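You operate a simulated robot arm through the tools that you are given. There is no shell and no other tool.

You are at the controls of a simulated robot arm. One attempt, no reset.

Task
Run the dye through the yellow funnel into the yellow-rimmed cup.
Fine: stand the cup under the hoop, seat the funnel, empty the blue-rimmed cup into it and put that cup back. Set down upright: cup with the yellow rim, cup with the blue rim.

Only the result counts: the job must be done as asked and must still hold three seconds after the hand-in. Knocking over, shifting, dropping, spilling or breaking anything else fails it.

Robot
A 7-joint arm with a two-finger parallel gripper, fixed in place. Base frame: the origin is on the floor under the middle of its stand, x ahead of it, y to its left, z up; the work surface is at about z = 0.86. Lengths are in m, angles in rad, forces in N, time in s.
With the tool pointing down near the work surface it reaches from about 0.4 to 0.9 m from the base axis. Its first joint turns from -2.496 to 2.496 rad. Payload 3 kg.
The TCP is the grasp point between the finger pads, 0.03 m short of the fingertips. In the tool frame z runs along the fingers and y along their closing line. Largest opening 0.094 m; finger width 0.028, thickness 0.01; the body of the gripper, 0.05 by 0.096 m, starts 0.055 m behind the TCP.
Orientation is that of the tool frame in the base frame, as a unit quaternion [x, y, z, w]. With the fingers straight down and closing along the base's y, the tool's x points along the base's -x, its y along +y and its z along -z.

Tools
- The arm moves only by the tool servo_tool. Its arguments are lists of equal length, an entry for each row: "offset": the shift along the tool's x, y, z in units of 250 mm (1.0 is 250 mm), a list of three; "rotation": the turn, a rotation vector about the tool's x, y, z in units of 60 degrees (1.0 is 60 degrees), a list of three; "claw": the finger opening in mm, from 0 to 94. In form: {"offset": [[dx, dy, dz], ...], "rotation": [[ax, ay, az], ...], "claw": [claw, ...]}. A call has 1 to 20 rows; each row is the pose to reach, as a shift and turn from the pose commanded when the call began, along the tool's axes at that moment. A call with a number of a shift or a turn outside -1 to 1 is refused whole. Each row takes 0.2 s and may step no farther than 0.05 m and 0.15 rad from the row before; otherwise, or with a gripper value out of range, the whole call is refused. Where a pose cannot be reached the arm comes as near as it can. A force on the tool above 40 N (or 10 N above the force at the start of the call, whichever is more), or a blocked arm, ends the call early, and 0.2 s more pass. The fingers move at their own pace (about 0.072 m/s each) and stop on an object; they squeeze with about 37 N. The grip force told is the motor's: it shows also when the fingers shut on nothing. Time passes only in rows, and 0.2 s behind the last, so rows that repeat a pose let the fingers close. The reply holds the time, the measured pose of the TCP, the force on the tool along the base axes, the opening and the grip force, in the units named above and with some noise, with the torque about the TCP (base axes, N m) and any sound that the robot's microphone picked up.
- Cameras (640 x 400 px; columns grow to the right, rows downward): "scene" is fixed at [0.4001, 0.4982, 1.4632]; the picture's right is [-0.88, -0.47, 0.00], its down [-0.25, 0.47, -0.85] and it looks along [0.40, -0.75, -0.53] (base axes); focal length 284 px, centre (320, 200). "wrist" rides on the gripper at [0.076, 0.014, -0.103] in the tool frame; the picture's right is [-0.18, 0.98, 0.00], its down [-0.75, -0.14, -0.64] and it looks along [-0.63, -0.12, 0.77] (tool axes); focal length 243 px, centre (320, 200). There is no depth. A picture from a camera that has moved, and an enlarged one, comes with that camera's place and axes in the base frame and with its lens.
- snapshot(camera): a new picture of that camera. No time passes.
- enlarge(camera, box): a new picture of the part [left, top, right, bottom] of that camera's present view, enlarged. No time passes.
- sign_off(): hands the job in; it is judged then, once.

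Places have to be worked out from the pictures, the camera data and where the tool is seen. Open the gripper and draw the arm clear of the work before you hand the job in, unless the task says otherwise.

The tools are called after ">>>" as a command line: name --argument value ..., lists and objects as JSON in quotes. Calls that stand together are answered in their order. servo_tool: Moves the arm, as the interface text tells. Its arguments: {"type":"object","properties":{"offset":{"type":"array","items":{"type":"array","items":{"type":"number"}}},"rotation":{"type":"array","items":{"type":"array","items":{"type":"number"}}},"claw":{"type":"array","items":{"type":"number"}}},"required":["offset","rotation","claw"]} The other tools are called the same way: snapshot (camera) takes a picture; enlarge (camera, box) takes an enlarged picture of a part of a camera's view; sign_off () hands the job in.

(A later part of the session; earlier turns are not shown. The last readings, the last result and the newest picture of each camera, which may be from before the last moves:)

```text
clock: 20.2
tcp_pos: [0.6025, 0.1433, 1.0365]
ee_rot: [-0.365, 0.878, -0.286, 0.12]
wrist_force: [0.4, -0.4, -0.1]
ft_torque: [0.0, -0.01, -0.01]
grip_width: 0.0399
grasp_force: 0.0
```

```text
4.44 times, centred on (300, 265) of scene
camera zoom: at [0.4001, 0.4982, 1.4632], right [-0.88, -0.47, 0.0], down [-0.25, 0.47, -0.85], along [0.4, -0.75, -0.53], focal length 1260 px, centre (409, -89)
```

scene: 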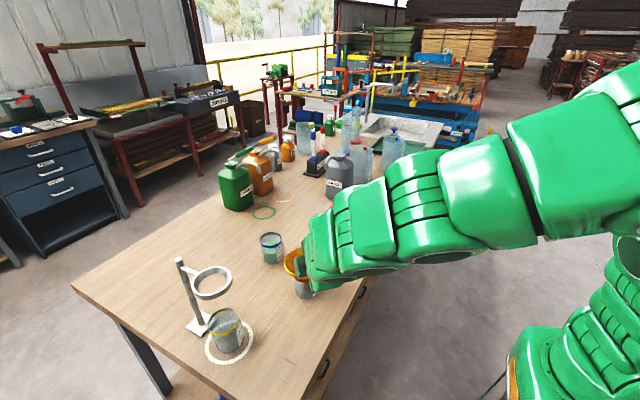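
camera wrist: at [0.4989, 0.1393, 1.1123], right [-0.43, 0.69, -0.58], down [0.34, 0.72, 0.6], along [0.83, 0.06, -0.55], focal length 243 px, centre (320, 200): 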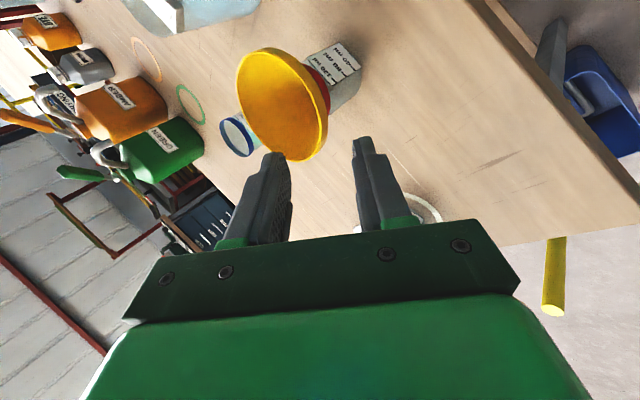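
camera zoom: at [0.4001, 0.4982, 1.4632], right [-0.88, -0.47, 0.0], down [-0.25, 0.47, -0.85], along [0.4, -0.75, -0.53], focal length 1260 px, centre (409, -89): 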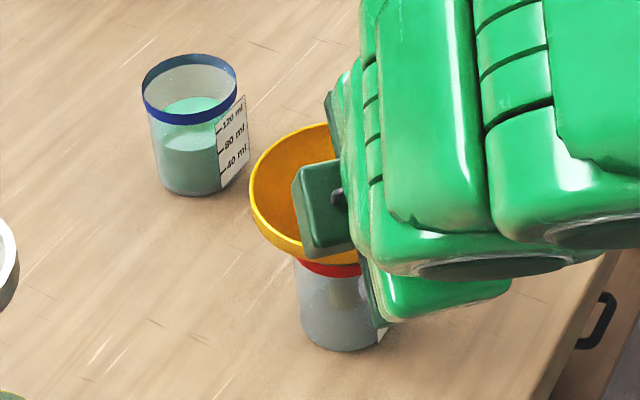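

The rim's lip position agrees with prediction to about 1 mm; the funnel has a short lip and then a ~35° cone, parallel to my fingers. I advance 73 mm along the fingers so they straddle the wall with ~19 mm engagement, then check.

>>> servo_tool --offset '[[0, 0.004, 0.073], [0, 0.004, 0.146], [0, 0.004, 0.219], [0, 0.004, 0.292], [0, 0.004, 0.292]]' --rotation '[[0, 0, 0], [0, 0, 0], [0, 0, 0], [0, 0, 0], [0, 0, 0]]' --claw '[40, 40, 40, 40, 40]'

>>> enlarge --camera "wrist" --box '[200, 30, 440, 230]'

>>> enlarge --camera "scene" --box '[250, 220, 350, 310]'

```text
clock: 21.4
tcp_pos: [0.6315, 0.112, 0.9743]
ee_rot: [-0.364, 0.878, -0.285, 0.119]
wrist_force: [-0.1, -1.5, -0.7]
ft_torque: [-0.01, -0.01, -0.02]
grip_width: 0.0402
grasp_force: 0.0
```

```text
2.00 times, centred on (320, 130) of wrist
camera zoom: at [0.5271, 0.1095, 1.0515], right [-0.43, 0.69, -0.58], down [0.35, 0.72, 0.6], along [0.83, 0.06, -0.55], focal length 485 px, centre (320, 340)
```

zoom: 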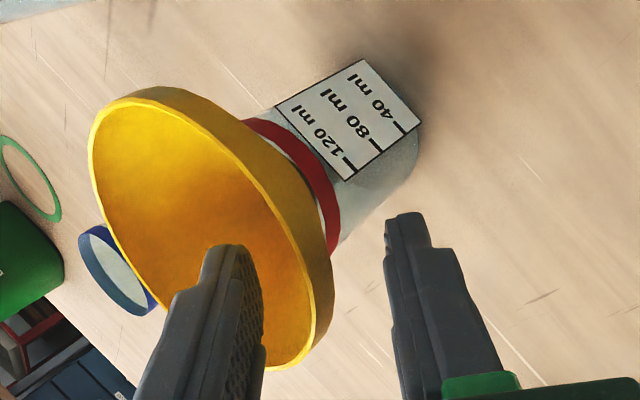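

```text
4.44 times, centred on (300, 265) of scene
camera zoom: at [0.4001, 0.4982, 1.4632], right [-0.88, -0.47, 0.0], down [-0.25, 0.47, -0.85], along [0.4, -0.75, -0.53], focal length 1260 px, centre (409, -89)
```

zoom: 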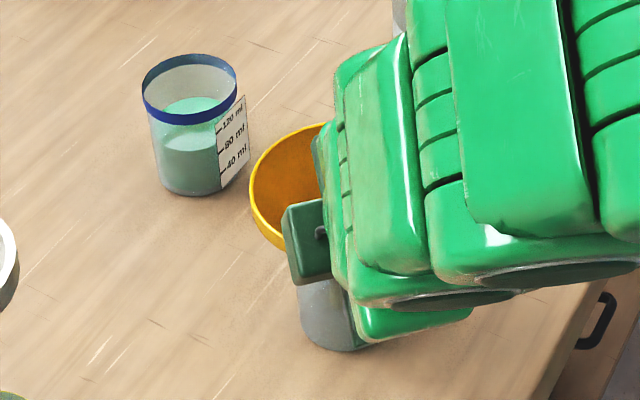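

The funnel wall is centred between the two fingers (inner gap ≈ outer gap). I close slowly to pinch the wall.

>>> servo_tool --offset '[[0, 0, 0], [0, 0, 0], [0, 0, 0], [0, 0, 0], [0, 0, 0], [0, 0, 0], [0, 0, 0], [0, 0, 0]]' --rotation '[[0, 0, 0], [0, 0, 0], [0, 0, 0], [0, 0, 0], [0, 0, 0], [0, 0, 0], [0, 0, 0], [0, 0, 0]]' --claw '[32, 25, 19, 14, 10, 6, 2, 0]'

>>> enlarge --camera "wrist" --box '[200, 30, 440, 230]'

>>> enlarge --camera "scene" --box '[250, 220, 350, 310]'

```text
clock: 23.2
tcp_pos: [0.6324, 0.1132, 0.9758]
ee_rot: [-0.364, 0.878, -0.286, 0.12]
wrist_force: [-0.5, -2.8, 15.2]
ft_torque: [-0.52, -0.64, -0.08]
grip_width: 0.0017
grasp_force: 36.8
```

```text
2.00 times, centred on (320, 130) of wrist
camera zoom: at [0.5271, 0.1095, 1.052], right [-0.43, 0.69, -0.58], down [0.34, 0.72, 0.6], along [0.83, 0.06, -0.55], focal length 485 px, centre (320, 340)
```

zoom: 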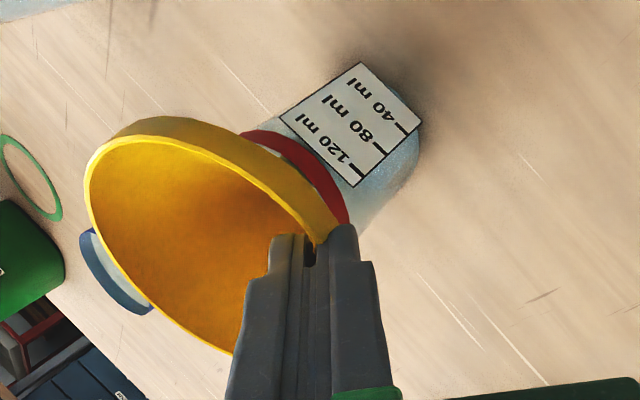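

```text
4.44 times, centred on (300, 265) of scene
camera zoom: at [0.4001, 0.4982, 1.4632], right [-0.88, -0.47, 0.0], down [-0.25, 0.47, -0.85], along [0.4, -0.75, -0.53], focal length 1260 px, centre (409, -89)
```

zoom: 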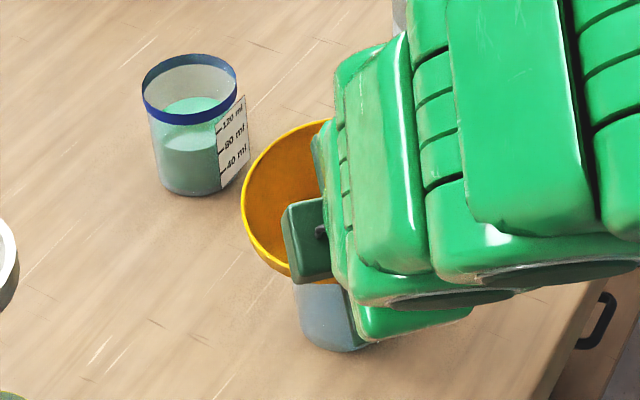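

The pinch tilted the funnel slightly and it is being pressed down into its cup (15 N through its axis), so the wall is only held by the chamfered fingertips. Let me zoom in on the fingertips before correcting.

>>> enlarge --camera "wrist" --box '[270, 110, 370, 200]'

>>> enlarge --camera "scene" --box '[280, 235, 350, 310]'

```text
4.44 times, centred on (320, 155) of wrist
camera zoom: at [0.5271, 0.1095, 1.052], right [-0.43, 0.69, -0.58], down [0.34, 0.72, 0.6], along [0.83, 0.06, -0.55], focal length 1078 px, centre (320, 400)
```

zoom: 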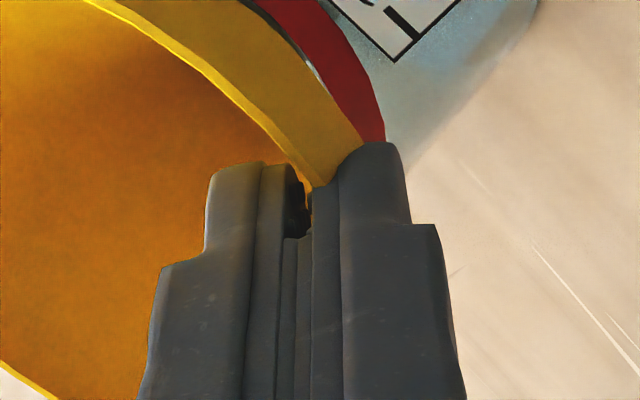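

```text
5.33 times, centred on (315, 272) of scene
camera zoom: at [0.4001, 0.4982, 1.4632], right [-0.88, -0.47, 0.0], down [-0.25, 0.47, -0.85], along [0.4, -0.75, -0.53], focal length 1512 px, centre (347, -187)
```

zoom: 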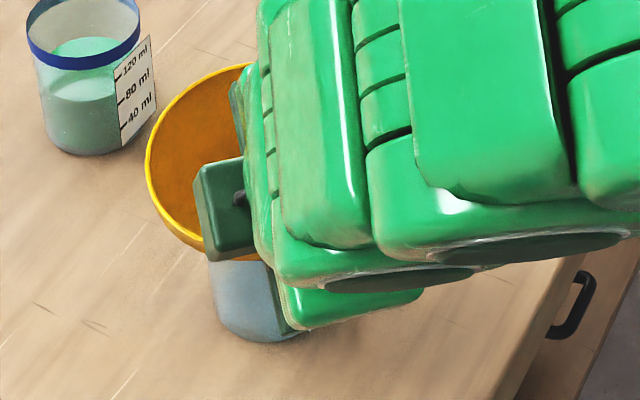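

The tilt is explained: the rim has a short vertical lip above the 35° cone, so the squeezed wall settles with its chord (≈25° from vertical) along the fingers. I rotate the hand back by 11° in small steps while holding, which brings the funnel upright in a stable pinch, and watch the forces.

>>> servo_tool --offset '[[0, -0.0017, 0.0], [0, -0.0034, 0.0], [0, -0.0051, 0.0], [0, -0.0068, 0.0], [0, -0.0068, 0.0]]' --rotation '[[-0.0458, 0, 0], [-0.0917, 0, 0], [-0.1375, 0, 0], [-0.1833, 0, 0], [-0.1833, 0, 0]]' --claw '[0, 0, 0, 0, 0]'

>>> enlarge --camera "wrist" --box '[200, 30, 440, 230]'

>>> enlarge --camera "scene" --box '[250, 220, 350, 310]'

```text
clock: 24.4
tcp_pos: [0.6316, 0.1109, 0.9781]
ee_rot: [-0.374, 0.902, -0.199, 0.083]
wrist_force: [-0.4, -0.8, 22.1]
ft_torque: [-0.54, -0.71, -0.08]
grip_width: 0.0053
grasp_force: 37.2
```

```text
2.00 times, centred on (320, 130) of wrist
camera zoom: at [0.5392, 0.0973, 1.0659], right [-0.5, 0.76, -0.42], down [0.43, 0.64, 0.64], along [0.75, 0.14, -0.64], focal length 485 px, centre (320, 340)
```

zoom: 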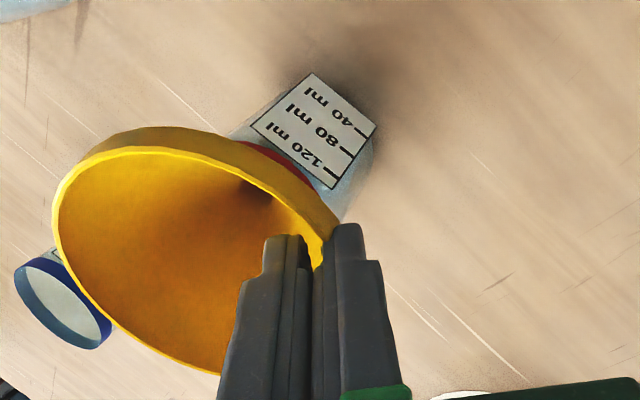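

```text
4.44 times, centred on (300, 265) of scene
camera zoom: at [0.4001, 0.4982, 1.4632], right [-0.88, -0.47, 0.0], down [-0.25, 0.47, -0.85], along [0.4, -0.75, -0.53], focal length 1260 px, centre (409, -89)
```

zoom: 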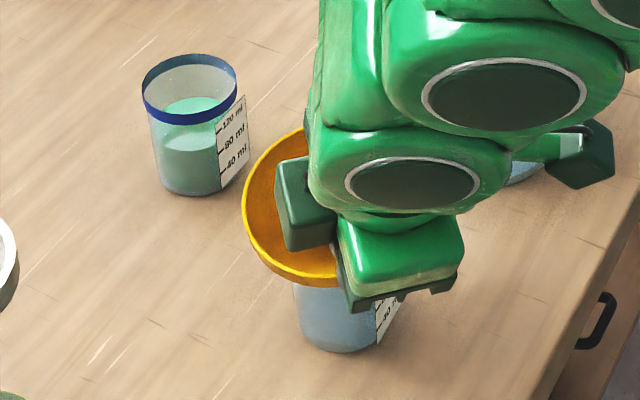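

Still pressed down (22 N) and the funnel is slightly rolled — my pinch was ~4 mm off the radial line, so this hold is not good. I'll open gently to let the funnel settle back in its cup, back off along the fingers and re-measure.

>>> servo_tool --offset '[[0, 0, 0], [0, 0, 0], [0, 0, 0], [0, 0, 0], [0, 0, 0]]' --rotation '[[0, 0, 0], [0, 0, 0], [0, 0, 0], [0, 0, 0], [0, 0, 0]]' --claw '[8, 14, 22, 32, 40]'

>>> enlarge --camera "wrist" --box '[200, 30, 440, 230]'

>>> enlarge --camera "scene" --box '[250, 220, 350, 310]'

```text
clock: 25.6
tcp_pos: [0.6318, 0.1122, 0.9785]
ee_rot: [-0.374, 0.902, -0.201, 0.083]
wrist_force: [0.7, 0.1, -0.9]
ft_torque: [0.0, 0.02, -0.03]
grip_width: 0.04
grasp_force: 0.1
```

```text
2.00 times, centred on (320, 130) of wrist
camera zoom: at [0.5395, 0.0975, 1.0656], right [-0.5, 0.76, -0.42], down [0.43, 0.63, 0.64], along [0.75, 0.14, -0.64], focal length 485 px, centre (320, 340)
```

zoom: 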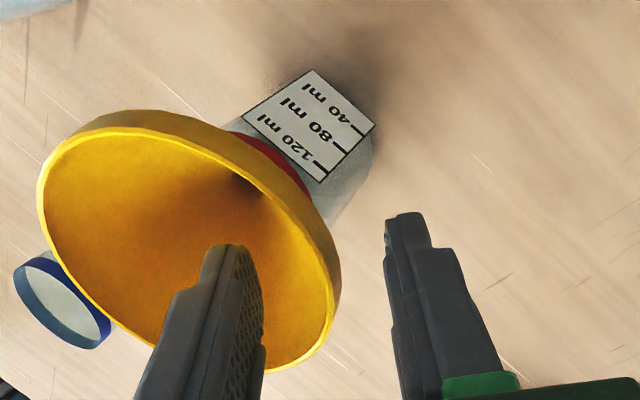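

```text
4.44 times, centred on (300, 265) of scene
camera zoom: at [0.4001, 0.4982, 1.4632], right [-0.88, -0.47, 0.0], down [-0.25, 0.47, -0.85], along [0.4, -0.75, -0.53], focal length 1260 px, centre (409, -89)
```

zoom: 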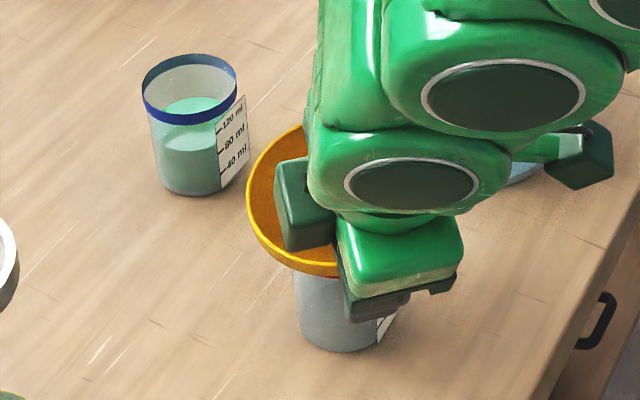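

The funnel settled but keeps a small tilt. I back off 6 cm along the fingers for a clear look.

>>> servo_tool --offset '[[0, 0, -0.08], [0, 0, -0.16], [0, 0, -0.24], [0, 0, -0.24]]' --rotation '[[0, 0, 0], [0, 0, 0], [0, 0, 0], [0, 0, 0]]' --claw '[40, 40, 40, 40]'

>>> enlarge --camera "wrist" --box '[180, 10, 420, 180]'

>>> enlarge --camera "scene" --box '[250, 220, 350, 310]'

```text
clock: 26.6
tcp_pos: [0.6143, 0.1293, 1.0331]
ee_rot: [-0.375, 0.901, -0.199, 0.084]
wrist_force: [0.2, -0.4, -0.5]
ft_torque: [0.02, 0.02, 0.0]
grip_width: 0.0399
grasp_force: 0.1
```

```text
2.35 times, centred on (300, 95) of wrist
camera zoom: at [0.5219, 0.1162, 1.1204], right [-0.5, 0.76, -0.42], down [0.43, 0.63, 0.64], along [0.75, 0.14, -0.64], focal length 571 px, centre (367, 447)
```

zoom: 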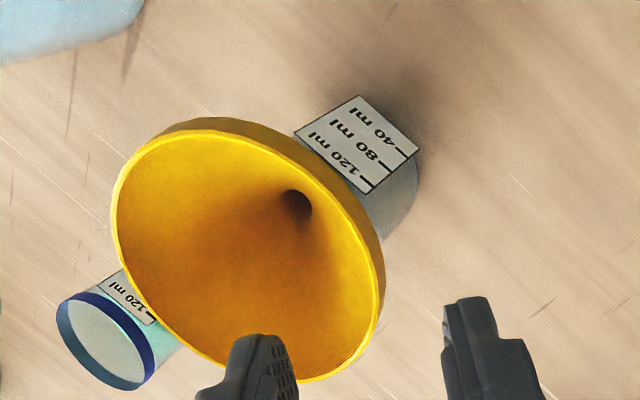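

```text
4.44 times, centred on (300, 265) of scene
camera zoom: at [0.4001, 0.4982, 1.4632], right [-0.88, -0.47, 0.0], down [-0.25, 0.47, -0.85], along [0.4, -0.75, -0.53], focal length 1260 px, centre (409, -89)
```

zoom: 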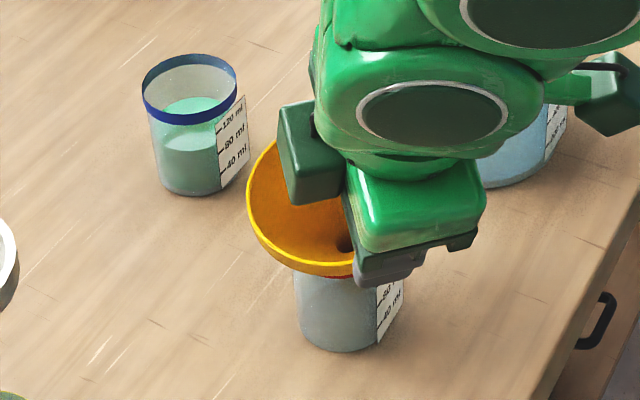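

The funnel leans about 5° toward +y; the red cup has moved less than 2 mm. I'll re-pinch from the +y side (no yaw, lean 30°, well centred), so the grip also turns it upright. Moving to that pre-grasp now.

>>> servo_tool --offset '[[-0.032, -0.0098, 0.0091], [-0.064, -0.0195, 0.0182], [-0.096, -0.0293, 0.0273], [-0.128, -0.0391, 0.0363], [-0.16, -0.0489, 0.0454], [-0.192, -0.0586, 0.0545], [-0.224, -0.0684, 0.0636], [-0.224, -0.0684, 0.0636]]' --rotation '[[0.0113, 0.0495, 0.0951], [0.0226, 0.099, 0.1901], [0.0339, 0.1485, 0.2852], [0.0451, 0.1979, 0.3803], [0.0564, 0.2474, 0.4754], [0.0677, 0.2969, 0.5704], [0.079, 0.3464, 0.6655], [0.079, 0.3464, 0.6655]]' --claw '[40, 40, 40, 40, 40, 40, 40, 40]'

>>> enlarge --camera "wrist" --box '[200, 20, 440, 200]'

>>> enlarge --camera "scene" --box '[240, 200, 350, 310]'

```text
clock: 28.4
tcp_pos: [0.6695, 0.1538, 1.0239]
ee_rot: [0.0, 0.966, -0.259, -0.001]
wrist_force: [-0.3, 0.7, 0.0]
ft_torque: [0.0, -0.01, -0.03]
grip_width: 0.0403
grasp_force: 0.0
```

```text
2.22 times, centred on (320, 110) of wrist
camera zoom: at [0.5946, 0.2175, 1.1075], right [0.18, 0.85, -0.49], down [0.75, 0.2, 0.63], along [0.63, -0.49, -0.6], focal length 539 px, centre (320, 400)
```

zoom: 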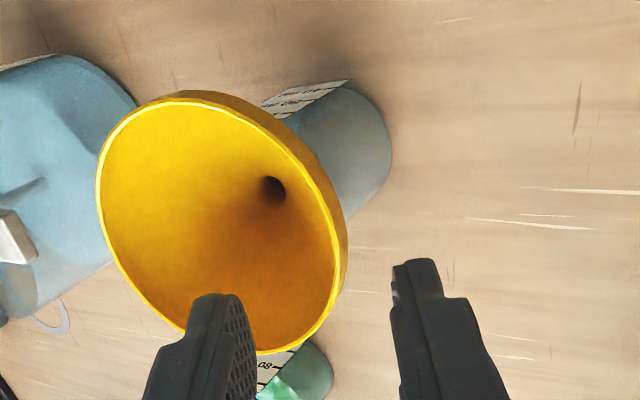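

```text
3.64 times, centred on (295, 255) of scene
camera zoom: at [0.4001, 0.4982, 1.4632], right [-0.88, -0.47, 0.0], down [-0.25, 0.47, -0.85], along [0.4, -0.75, -0.53], focal length 1031 px, centre (411, 0)
```

zoom: 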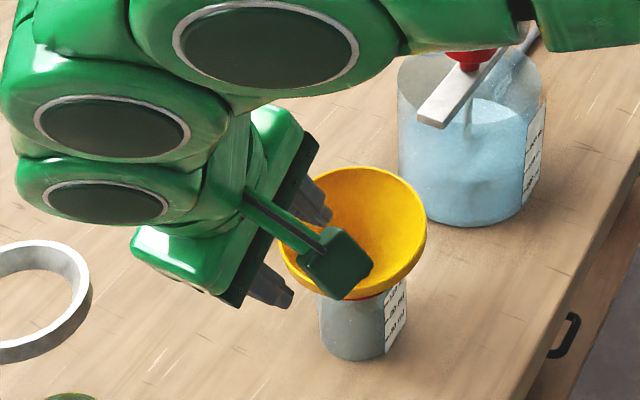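

Let me check the arm's clearance from the jar in the full scene before going down.

>>> snapshot --camera "scene"

>>> snapshot --camera "wrist"

```text
taken
```

scene: 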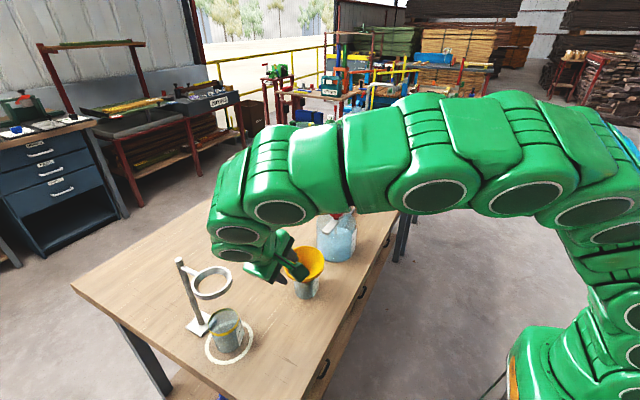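

```text
taken
camera wrist: at [0.5946, 0.2175, 1.1075], right [0.18, 0.85, -0.49], down [0.75, 0.2, 0.63], along [0.63, -0.49, -0.6], focal length 243 px, centre (320, 200)
```

wrist: 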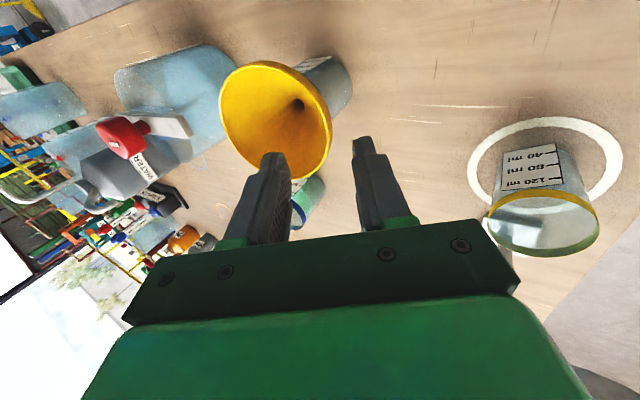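

The arm is high and well clear of the jar. The rim is tangentially centred on the fingers; I advance 61 mm along the fingers with a 3 mm outward shift to match the tilted wall.

>>> servo_tool --offset '[[0, 0.0137, 0.061], [0, 0.0137, 0.122], [0, 0.0137, 0.183], [0, 0.0137, 0.244], [0, 0.0137, 0.244]]' --rotation '[[0, 0, 0], [0, 0, 0], [0, 0, 0], [0, 0, 0], [0, 0, 0]]' --claw '[40, 40, 40, 40, 40]'

>>> enlarge --camera "wrist" --box '[200, 20, 440, 220]'

>>> enlarge --camera "scene" --box '[240, 210, 350, 310]'

```text
clock: 29.6
tcp_pos: [0.6717, 0.1271, 0.9688]
ee_rot: [-0.002, 0.966, -0.259, 0.0]
wrist_force: [0.3, -0.7, 0.7]
ft_torque: [0.01, -0.01, 0.04]
grip_width: 0.0401
grasp_force: 0.1
```

```text
2.00 times, centred on (320, 120) of wrist
camera zoom: at [0.5963, 0.19, 1.0521], right [0.18, 0.85, -0.49], down [0.75, 0.2, 0.63], along [0.63, -0.49, -0.6], focal length 485 px, centre (320, 360)
```

zoom: 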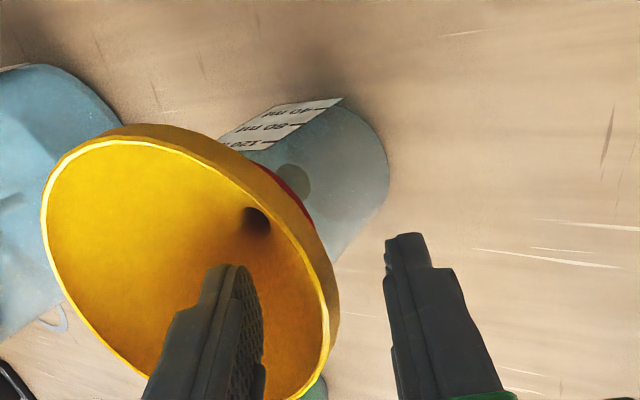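

```text
4.00 times, centred on (295, 260) of scene
camera zoom: at [0.4001, 0.4982, 1.4632], right [-0.88, -0.47, 0.0], down [-0.25, 0.47, -0.85], along [0.4, -0.75, -0.53], focal length 1134 px, centre (420, -40)
```

zoom: 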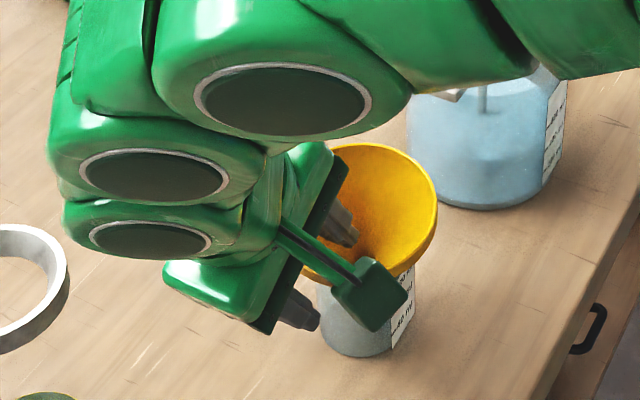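

Wall is centred between the finger faces. Closing slowly.

>>> servo_tool --offset '[[0, 0, 0], [0, 0, 0], [0, 0, 0], [0, 0, 0], [0, 0, 0], [0, 0, 0], [0, 0, 0]]' --rotation '[[0, 0, 0], [0, 0, 0], [0, 0, 0], [0, 0, 0], [0, 0, 0], [0, 0, 0], [0, 0, 0]]' --claw '[30, 22, 16, 12, 8, 4, 0]'

>>> enlarge --camera "wrist" --box '[200, 20, 440, 220]'

>>> enlarge --camera "scene" --box '[240, 210, 350, 310]'

```text
clock: 31.2
tcp_pos: [0.673, 0.1267, 0.9707]
ee_rot: [0.0, 0.966, -0.259, 0.001]
wrist_force: [-0.3, -3.6, 19.7]
ft_torque: [-0.99, -0.05, -0.04]
grip_width: 0.0131
grasp_force: 36.9
```

```text
2.00 times, centred on (320, 120) of wrist
camera zoom: at [0.5963, 0.19, 1.0527], right [0.18, 0.85, -0.49], down [0.75, 0.2, 0.63], along [0.63, -0.48, -0.6], focal length 485 px, centre (320, 360)
```

zoom: 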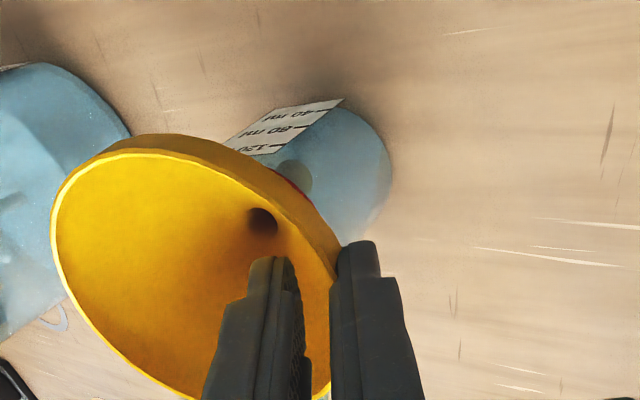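

```text
4.00 times, centred on (295, 260) of scene
camera zoom: at [0.4001, 0.4982, 1.4632], right [-0.88, -0.47, 0.0], down [-0.25, 0.47, -0.85], along [0.4, -0.75, -0.53], focal length 1134 px, centre (420, -40)
```

zoom: 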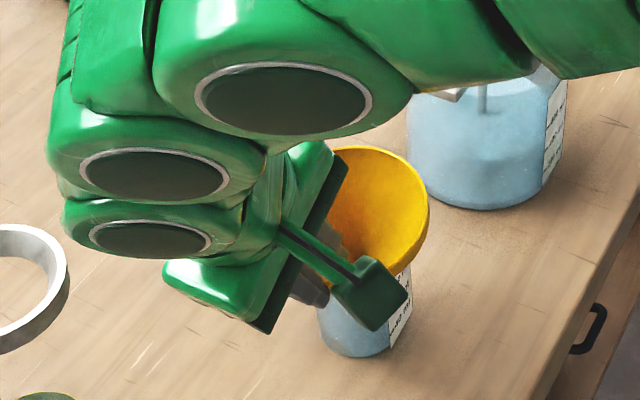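

The grip now holds at 13 mm but the wall is jammed against the cup's ring. I'll relieve it by raising the hand straight up in small steps, watching force and pictures.

>>> servo_tool --offset '[[0, -0.004, -0.0069], [0, -0.008, -0.0139], [0, -0.012, -0.0208], [0, -0.016, -0.0277], [0, -0.016, -0.0277]]' --rotation '[[0, 0, 0], [0, 0, 0], [0, 0, 0], [0, 0, 0], [0, 0, 0]]' --claw '[0, 0, 0, 0, 0]'

>>> enlarge --camera "wrist" --box '[200, 20, 440, 220]'

>>> enlarge --camera "scene" --box '[240, 210, 350, 310]'

```text
clock: 32.4
tcp_pos: [0.6697, 0.1268, 0.9794]
ee_rot: [-0.001, 0.966, -0.259, 0.0]
wrist_force: [0.0, -3.3, 9.1]
ft_torque: [-0.63, -0.05, -0.04]
grip_width: 0.0086
grasp_force: 37.2
```

```text
2.00 times, centred on (320, 120) of wrist
camera zoom: at [0.5952, 0.1897, 1.0615], right [0.18, 0.85, -0.49], down [0.75, 0.2, 0.63], along [0.63, -0.48, -0.6], focal length 485 px, centre (320, 360)
```

zoom: 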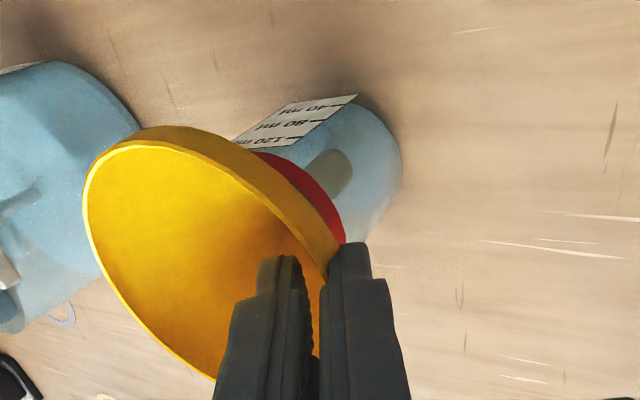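

```text
4.00 times, centred on (295, 260) of scene
camera zoom: at [0.4001, 0.4982, 1.4632], right [-0.88, -0.47, 0.0], down [-0.25, 0.47, -0.85], along [0.4, -0.75, -0.53], focal length 1134 px, centre (420, -40)
```

zoom: 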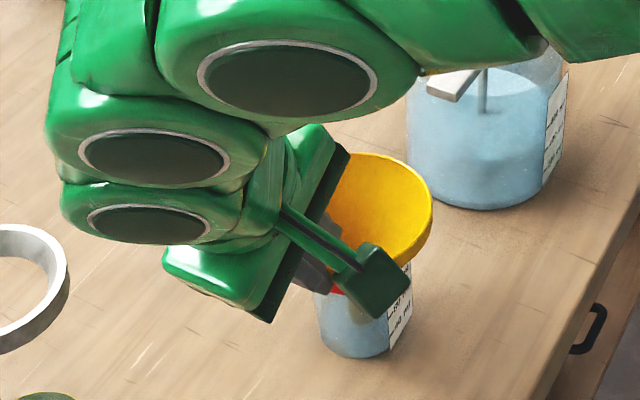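

The near side has come up and the funnel is now within ~3° of upright, with the grip settling (8.6 mm). Continuing to lift straight up slowly.

>>> servo_tool --offset '[[0, -0.006, -0.0104], [0, -0.012, -0.0208], [0, -0.018, -0.0312], [0, -0.024, -0.0416], [0, -0.024, -0.0416]]' --rotation '[[0, 0, 0], [0, 0, 0], [0, 0, 0], [0, 0, 0], [0, 0, 0]]' --claw '[0, 0, 0, 0, 0]'

>>> enlarge --camera "wrist" --box '[200, 20, 440, 220]'

>>> enlarge --camera "scene" --box '[240, 210, 350, 310]'

```text
clock: 33.6
tcp_pos: [0.6698, 0.1268, 0.9905]
ee_rot: [-0.001, 0.966, -0.259, 0.0]
wrist_force: [-0.2, -1.1, 1.2]
ft_torque: [0.01, 0.0, 0.01]
grip_width: 0.0054
grasp_force: 37.0
```

```text
2.00 times, centred on (320, 120) of wrist
camera zoom: at [0.5945, 0.1903, 1.073], right [0.18, 0.85, -0.49], down [0.75, 0.2, 0.63], along [0.63, -0.48, -0.6], focal length 485 px, centre (320, 360)
```

zoom: 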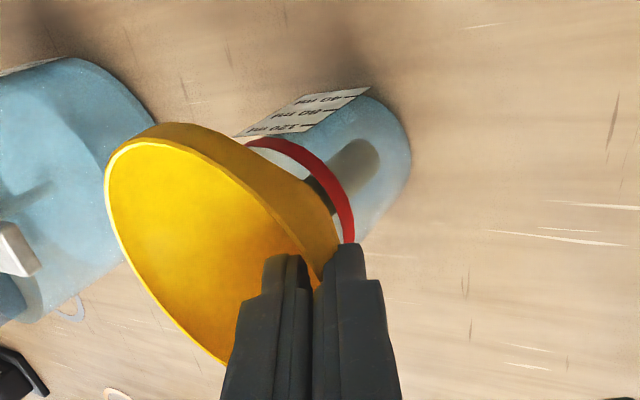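

```text
4.00 times, centred on (295, 260) of scene
camera zoom: at [0.4001, 0.4982, 1.4632], right [-0.88, -0.47, 0.0], down [-0.25, 0.47, -0.85], along [0.4, -0.75, -0.53], focal length 1134 px, centre (420, -40)
```

zoom: 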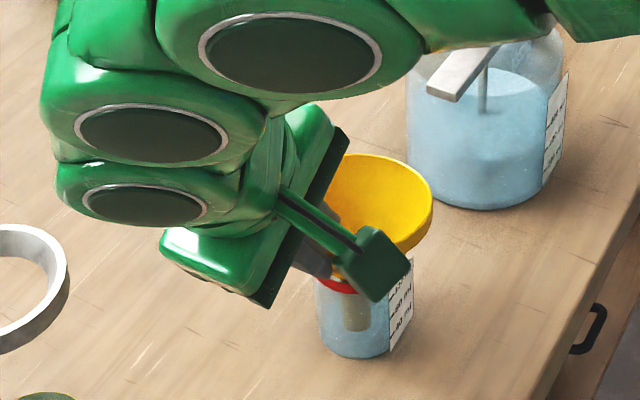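

The funnel is free of the ring now (near zero force, 5.4 mm grip, flush) but tilted ~10° with the gripped side up. I rotate the hand 10° about the pinch point to bring it upright, centred over the red cup.

>>> servo_tool --offset '[[0, 0.0014, 0.0003], [0, 0.0028, 0.0006], [0, 0.0041, 0.001], [0, 0.0055, 0.0013], [0, 0.0055, 0.0013]]' --rotation '[[0.0417, 0, 0], [0.0833, 0, 0], [0.125, 0, 0], [0.1667, 0, 0], [0.1667, 0, 0]]' --claw '[0, 0, 0, 0, 0]'

>>> enlarge --camera "wrist" --box '[200, 20, 440, 220]'

>>> enlarge --camera "scene" --box '[240, 210, 350, 310]'

```text
clock: 34.8
tcp_pos: [0.67, 0.1266, 0.9891]
ee_rot: [-0.001, 0.94, -0.342, 0.001]
wrist_force: [-0.1, -0.4, 0.1]
ft_torque: [0.06, 0.01, 0.01]
grip_width: 0.005
grasp_force: 37.3
```

```text
2.00 times, centred on (320, 120) of wrist
camera zoom: at [0.5939, 0.2044, 1.0596], right [0.18, 0.75, -0.63], down [0.75, 0.31, 0.58], along [0.63, -0.58, -0.51], focal length 485 px, centre (320, 360)
```

zoom: 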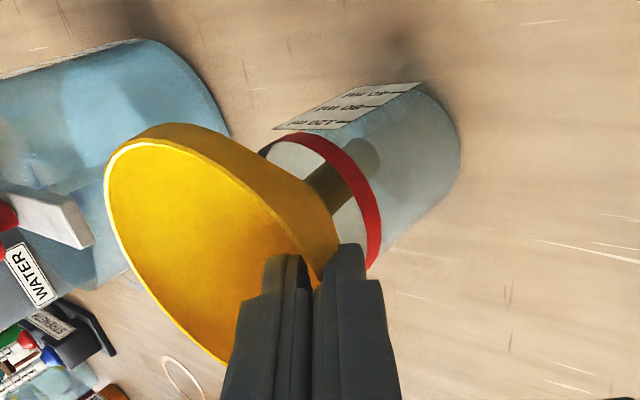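

```text
4.00 times, centred on (295, 260) of scene
camera zoom: at [0.4001, 0.4982, 1.4632], right [-0.88, -0.47, 0.0], down [-0.25, 0.47, -0.85], along [0.4, -0.75, -0.53], focal length 1134 px, centre (420, -40)
```

zoom: 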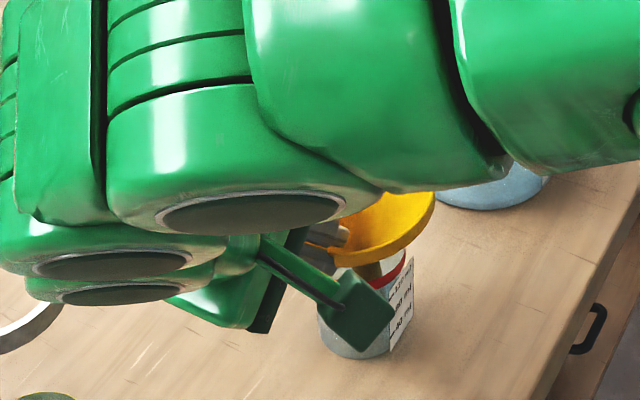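

The funnel turns rigidly with the hand and looks close to upright, free of load. Let me check the whole arm's clearance before lifting.

>>> snapshot --camera "scene"

>>> snapshot --camera "wrist"

```text
taken
```

scene: 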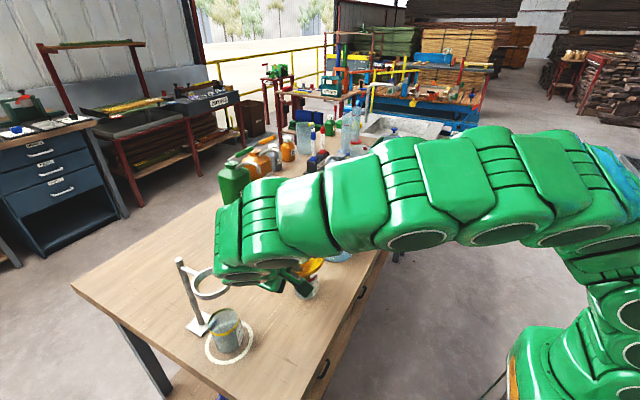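

```text
taken
camera wrist: at [0.5939, 0.2044, 1.0596], right [0.18, 0.75, -0.63], down [0.75, 0.31, 0.58], along [0.63, -0.58, -0.51], focal length 243 px, centre (320, 200)
```

wrist: 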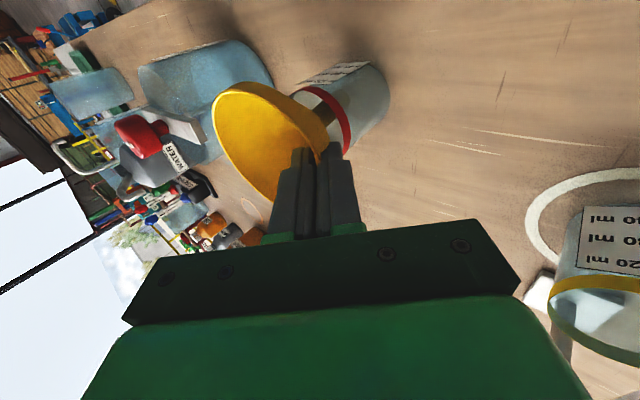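

The funnel is upright to within 1–2° and centred over the cup. Lifting it straight up 18.5 cm.

>>> servo_tool --offset '[[0, -0.03, -0.0357], [0, -0.07, -0.0834], [0, -0.12, -0.143], [0, -0.17, -0.2025], [0, -0.22, -0.2621], [0, -0.27, -0.3217], [0, -0.32, -0.3812], [0, -0.37, -0.4408], [0, -0.42, -0.5004], [0, -0.4758, -0.5669], [0, -0.4758, -0.5669]]' --rotation '[[0, 0, 0], [0, 0, 0], [0, 0, 0], [0, 0, 0], [0, 0, 0], [0, 0, 0], [0, 0, 0], [0, 0, 0], [0, 0, 0], [0, 0, 0], [0, 0, 0]]' --claw '[0, 0, 0, 0, 0, 0, 0, 0, 0, 0, 0]'

>>> snapshot --camera "wrist"

>>> snapshot --camera "scene"

```text
clock: 37.2
tcp_pos: [0.67, 0.127, 1.1753]
ee_rot: [-0.001, 0.94, -0.342, 0.0]
wrist_force: [-0.8, 0.2, -1.7]
ft_torque: [0.04, 0.0, 0.02]
grip_width: 0.005
grasp_force: 37.3
```

```text
taken
camera wrist: at [0.5951, 0.2046, 1.2452], right [0.18, 0.75, -0.63], down [0.75, 0.31, 0.58], along [0.63, -0.58, -0.51], focal length 243 px, centre (320, 200)
```

wrist: 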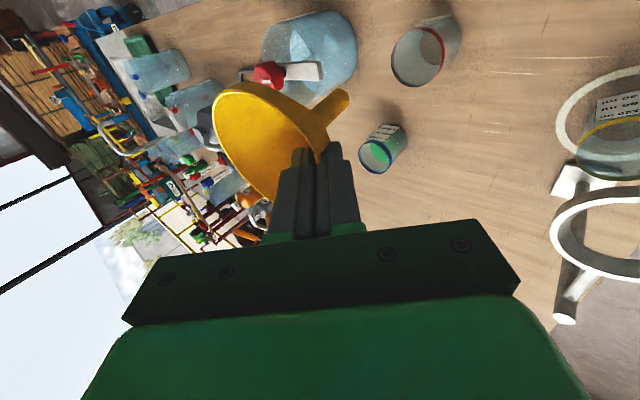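

```text
taken
```

scene: 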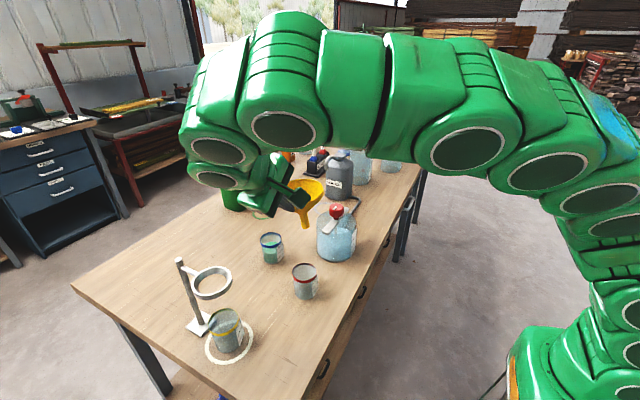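

The funnel is out, and the red cup still stands in place. Zooming in to check the funnel's attitude and stem position.

>>> enlarge --camera "scene" --box '[230, 140, 370, 310]'

>>> enlarge --camera "wrist" --box '[200, 60, 400, 220]'

```text
2.35 times, centred on (300, 225) of scene
camera zoom: at [0.4001, 0.4982, 1.4632], right [-0.88, -0.47, 0.0], down [-0.25, 0.47, -0.85], along [0.4, -0.75, -0.53], focal length 667 px, centre (367, 141)
```

zoom: 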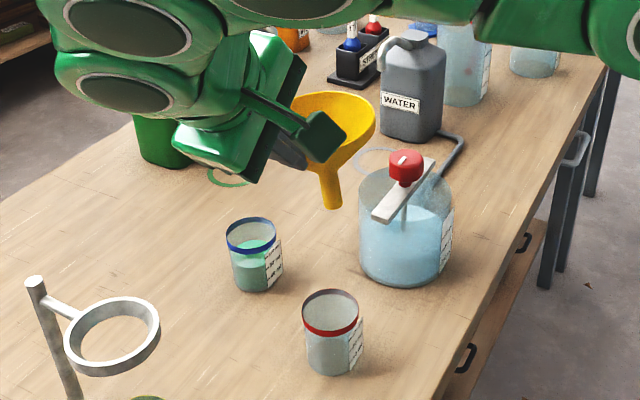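

```text
2.50 times, centred on (300, 140) of wrist
camera zoom: at [0.5951, 0.2046, 1.2452], right [0.18, 0.75, -0.63], down [0.75, 0.31, 0.58], along [0.63, -0.58, -0.51], focal length 606 px, centre (370, 350)
```

zoom: 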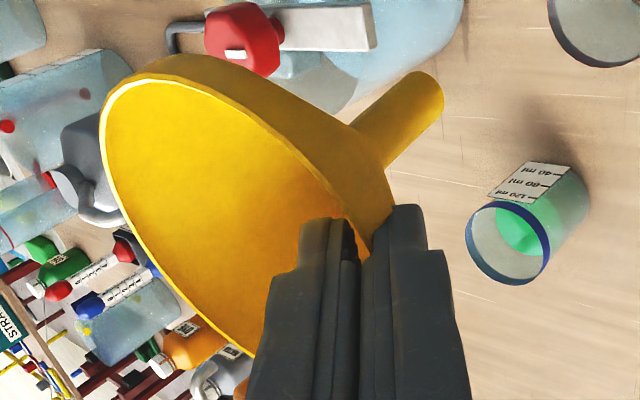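

The funnel hangs nearly upright, with about 6° of lean toward +x (a roll about the pinch axis). I correct that roll with a small −6° rotation about the world y axis.

>>> servo_tool --offset '[[0, 0, 0], [0, 0, 0], [0, 0, 0]]' --rotation '[[0, -0.0383, 0.0322], [0, -0.0766, 0.0643], [0, -0.0766, 0.0643]]' --claw '[0, 0, 0]'

>>> enlarge --camera "scene" --box '[250, 150, 350, 240]'

>>> enlarge --camera "wrist" --box '[200, 60, 400, 220]'

```text
clock: 38.0
tcp_pos: [0.6702, 0.1269, 1.1738]
ee_rot: [0.018, 0.938, -0.342, 0.049]
wrist_force: [-0.7, -0.1, 0.1]
ft_torque: [0.04, -0.01, 0.01]
grip_width: 0.0048
grasp_force: 36.7
```

```text
4.44 times, centred on (300, 195) of scene
camera zoom: at [0.4001, 0.4982, 1.4632], right [-0.88, -0.47, 0.0], down [-0.25, 0.47, -0.85], along [0.4, -0.75, -0.53], focal length 1260 px, centre (409, 222)
```

zoom: 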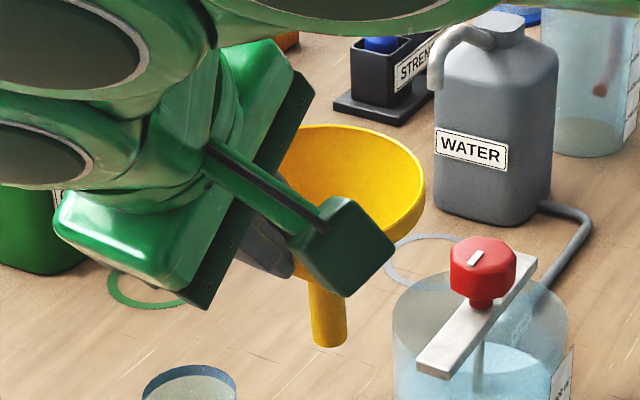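

```text
2.50 times, centred on (300, 140) of wrist
camera zoom: at [0.5876, 0.204, 1.2363], right [0.25, 0.75, -0.61], down [0.69, 0.31, 0.66], along [0.68, -0.58, -0.44], focal length 606 px, centre (370, 350)
```

zoom: 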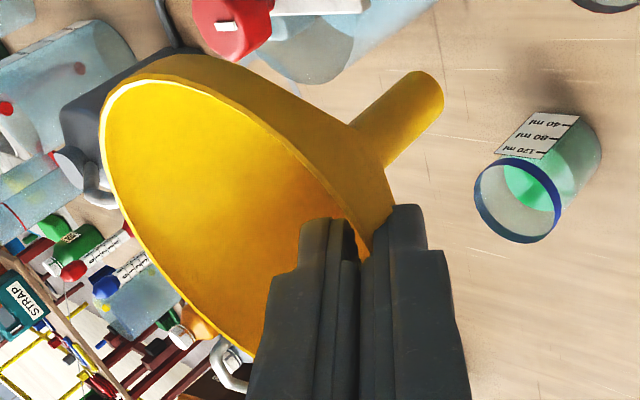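

The funnel is now upright within ~2–3°. I carry it over the hoop while yawing the hand 45° about the funnel's axis for a comfortable reach; stem bottom stays about 3 cm above the hoop.

>>> servo_tool --offset '[[-0.0161, 0.0538, -0.0482], [-0.0322, 0.1077, -0.0964], [-0.0484, 0.1615, -0.1446], [-0.0645, 0.2154, -0.1928], [-0.0806, 0.2692, -0.241], [-0.0967, 0.323, -0.2892], [-0.1128, 0.3769, -0.3374], [-0.129, 0.4307, -0.3856], [-0.1451, 0.4846, -0.4338], [-0.1612, 0.5384, -0.482], [-0.1612, 0.5384, -0.482]]' --rotation '[[-0.0078, -0.048, -0.0571], [-0.0157, -0.0959, -0.1143], [-0.0235, -0.1439, -0.1714], [-0.0314, -0.1918, -0.2286], [-0.0392, -0.2398, -0.2857], [-0.047, -0.2878, -0.3428], [-0.0549, -0.3357, -0.4], [-0.0627, -0.3837, -0.4571], [-0.0706, -0.4316, -0.5143], [-0.0784, -0.4796, -0.5714], [-0.0784, -0.4796, -0.5714]]' --claw '[0, 0, 0, 0, 0, 0, 0, 0, 0, 0, 0]'

>>> snapshot --camera "wrist"

>>> snapshot --camera "scene"

```text
clock: 40.4
tcp_pos: [0.7078, 0.3068, 1.1853]
ee_rot: [-0.344, 0.873, -0.296, 0.177]
wrist_force: [-1.0, -0.3, 0.0]
ft_torque: [0.03, 0.04, -0.05]
grip_width: 0.0046
grasp_force: 37.0
```

```text
taken
camera wrist: at [0.5962, 0.3029, 1.2478], right [-0.36, 0.71, -0.61], down [0.27, 0.7, 0.66], along [0.89, 0.07, -0.44], focal length 243 px, centre (320, 200)
```

wrist: 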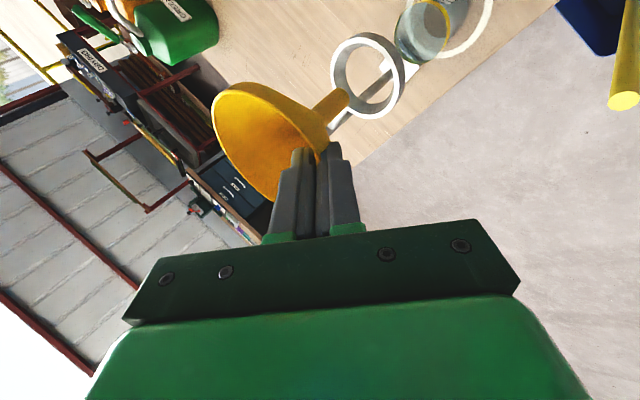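

```text
taken
```

scene: 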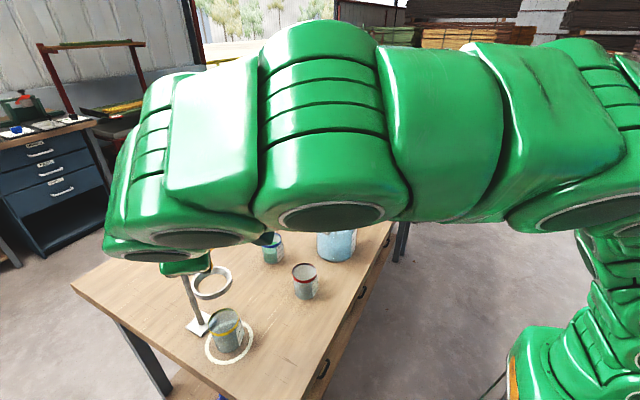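

The scene camera is blocked by the arm, but the wrist view shows funnel, hoop and cup together. Enlarging to align the stem with the hoop.

>>> enlarge --camera "wrist" --box '[200, 0, 500, 200]'

>>> enlarge --camera "scene" --box '[140, 230, 300, 370]'

```text
2.00 times, centred on (350, 100) of wrist
camera zoom: at [0.5962, 0.3029, 1.2478], right [-0.36, 0.71, -0.61], down [0.27, 0.7, 0.66], along [0.89, 0.07, -0.44], focal length 485 px, centre (260, 400)
```

zoom: 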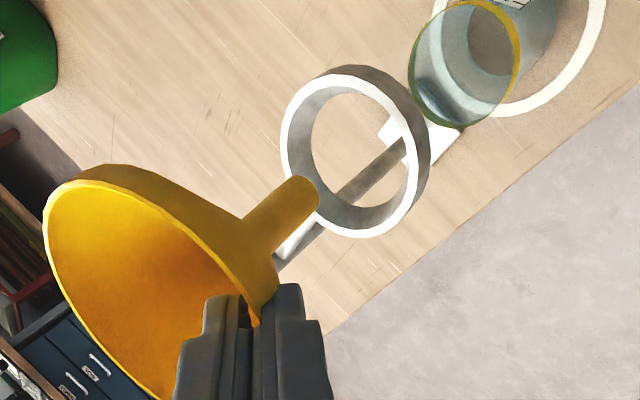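

```text
2.86 times, centred on (220, 300) of scene
camera zoom: at [0.4001, 0.4982, 1.4632], right [-0.88, -0.47, 0.0], down [-0.25, 0.47, -0.85], along [0.4, -0.75, -0.53], focal length 810 px, centre (606, -86)
```

zoom: 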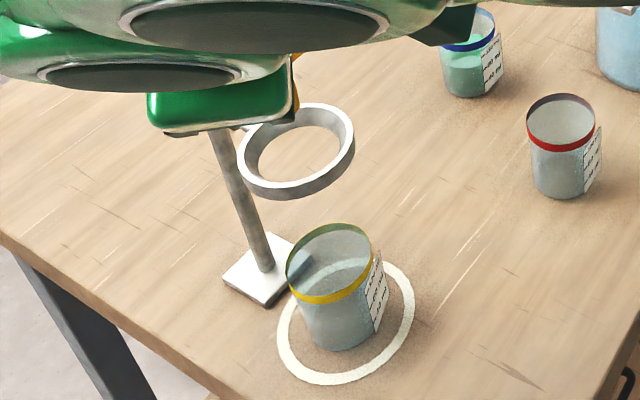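

Stem end projects to (0.750, 0.270) and the hoop's centre to (0.750, 0.270) as well — aligned within 1–2 mm. Lowering 8 cm slowly so the stem goes through the hoop.

>>> servo_tool --offset '[[0.0042, 0.0256, 0.0305], [0.0084, 0.0512, 0.061], [0.0125, 0.0767, 0.0914], [0.0167, 0.1023, 0.1219], [0.0209, 0.1279, 0.1524], [0.025, 0.1535, 0.1829], [0.0292, 0.179, 0.2133], [0.0334, 0.2046, 0.2438], [0.0334, 0.2046, 0.2438]]' --rotation '[[0, 0, 0], [0, 0, 0], [0, 0, 0], [0, 0, 0], [0, 0, 0], [0, 0, 0], [0, 0, 0], [0, 0, 0], [0, 0, 0]]' --claw '[0, 0, 0, 0, 0, 0, 0, 0, 0]'

>>> enlarge --camera "wrist" --box '[200, 0, 500, 200]'

>>> enlarge --camera "scene" --box '[140, 230, 300, 370]'

```text
clock: 42.4
tcp_pos: [0.709, 0.3077, 1.1057]
ee_rot: [-0.343, 0.874, -0.297, 0.176]
wrist_force: [-0.1, -0.3, 0.0]
ft_torque: [-0.02, 0.01, 0.02]
grip_width: 0.0046
grasp_force: 37.0
```

```text
2.00 times, centred on (350, 100) of wrist
camera zoom: at [0.5974, 0.3034, 1.1675], right [-0.36, 0.71, -0.61], down [0.27, 0.7, 0.66], along [0.89, 0.07, -0.44], focal length 485 px, centre (260, 400)
```

zoom: 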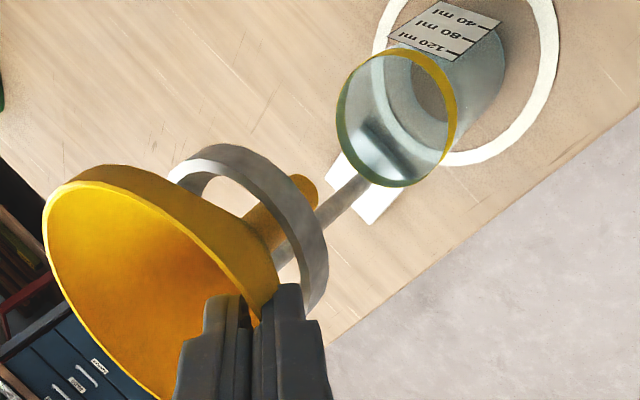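

```text
2.86 times, centred on (220, 300) of scene
camera zoom: at [0.4001, 0.4982, 1.4632], right [-0.88, -0.47, 0.0], down [-0.25, 0.47, -0.85], along [0.4, -0.75, -0.53], focal length 810 px, centre (606, -86)
```

zoom: 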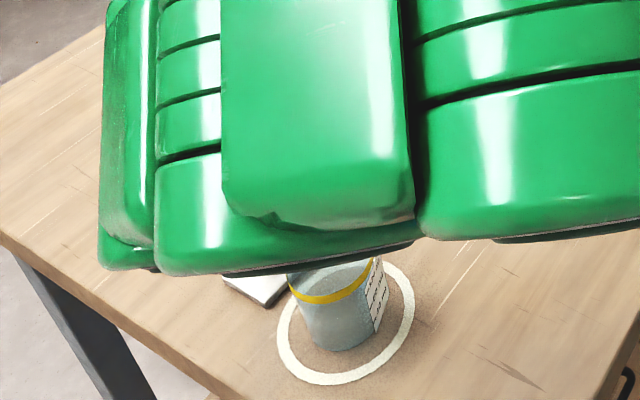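

The stem is through the hoop, pointing at the yellow cup, no contact yet. Lowering further in 2 mm steps, checking the force.

>>> servo_tool --offset '[[0.0008, 0.0051, 0.0061], [0.0017, 0.0102, 0.0122], [0.0025, 0.0153, 0.0183], [0.0025, 0.0153, 0.0183]]' --rotation '[[0, 0, 0], [0, 0, 0], [0, 0, 0], [0, 0, 0]]' --claw '[0, 0, 0, 0]'

>>> enlarge --camera "wrist" --box '[200, 30, 400, 200]'

```text
clock: 43.4
tcp_pos: [0.7099, 0.3085, 1.0988]
ee_rot: [-0.343, 0.873, -0.297, 0.177]
wrist_force: [0.0, 0.2, 0.1]
ft_torque: [0.02, -0.02, 0.04]
grip_width: 0.0046
grasp_force: 37.3
```

```text
2.35 times, centred on (300, 115) of wrist
camera zoom: at [0.5972, 0.3038, 1.1608], right [-0.36, 0.71, -0.61], down [0.27, 0.7, 0.66], along [0.89, 0.07, -0.44], focal length 571 px, centre (367, 400)
```

zoom: 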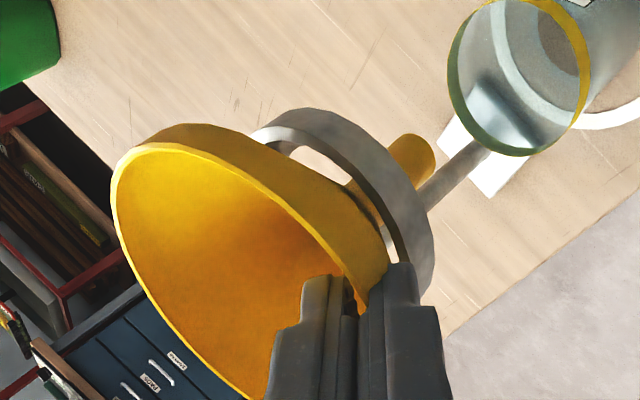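

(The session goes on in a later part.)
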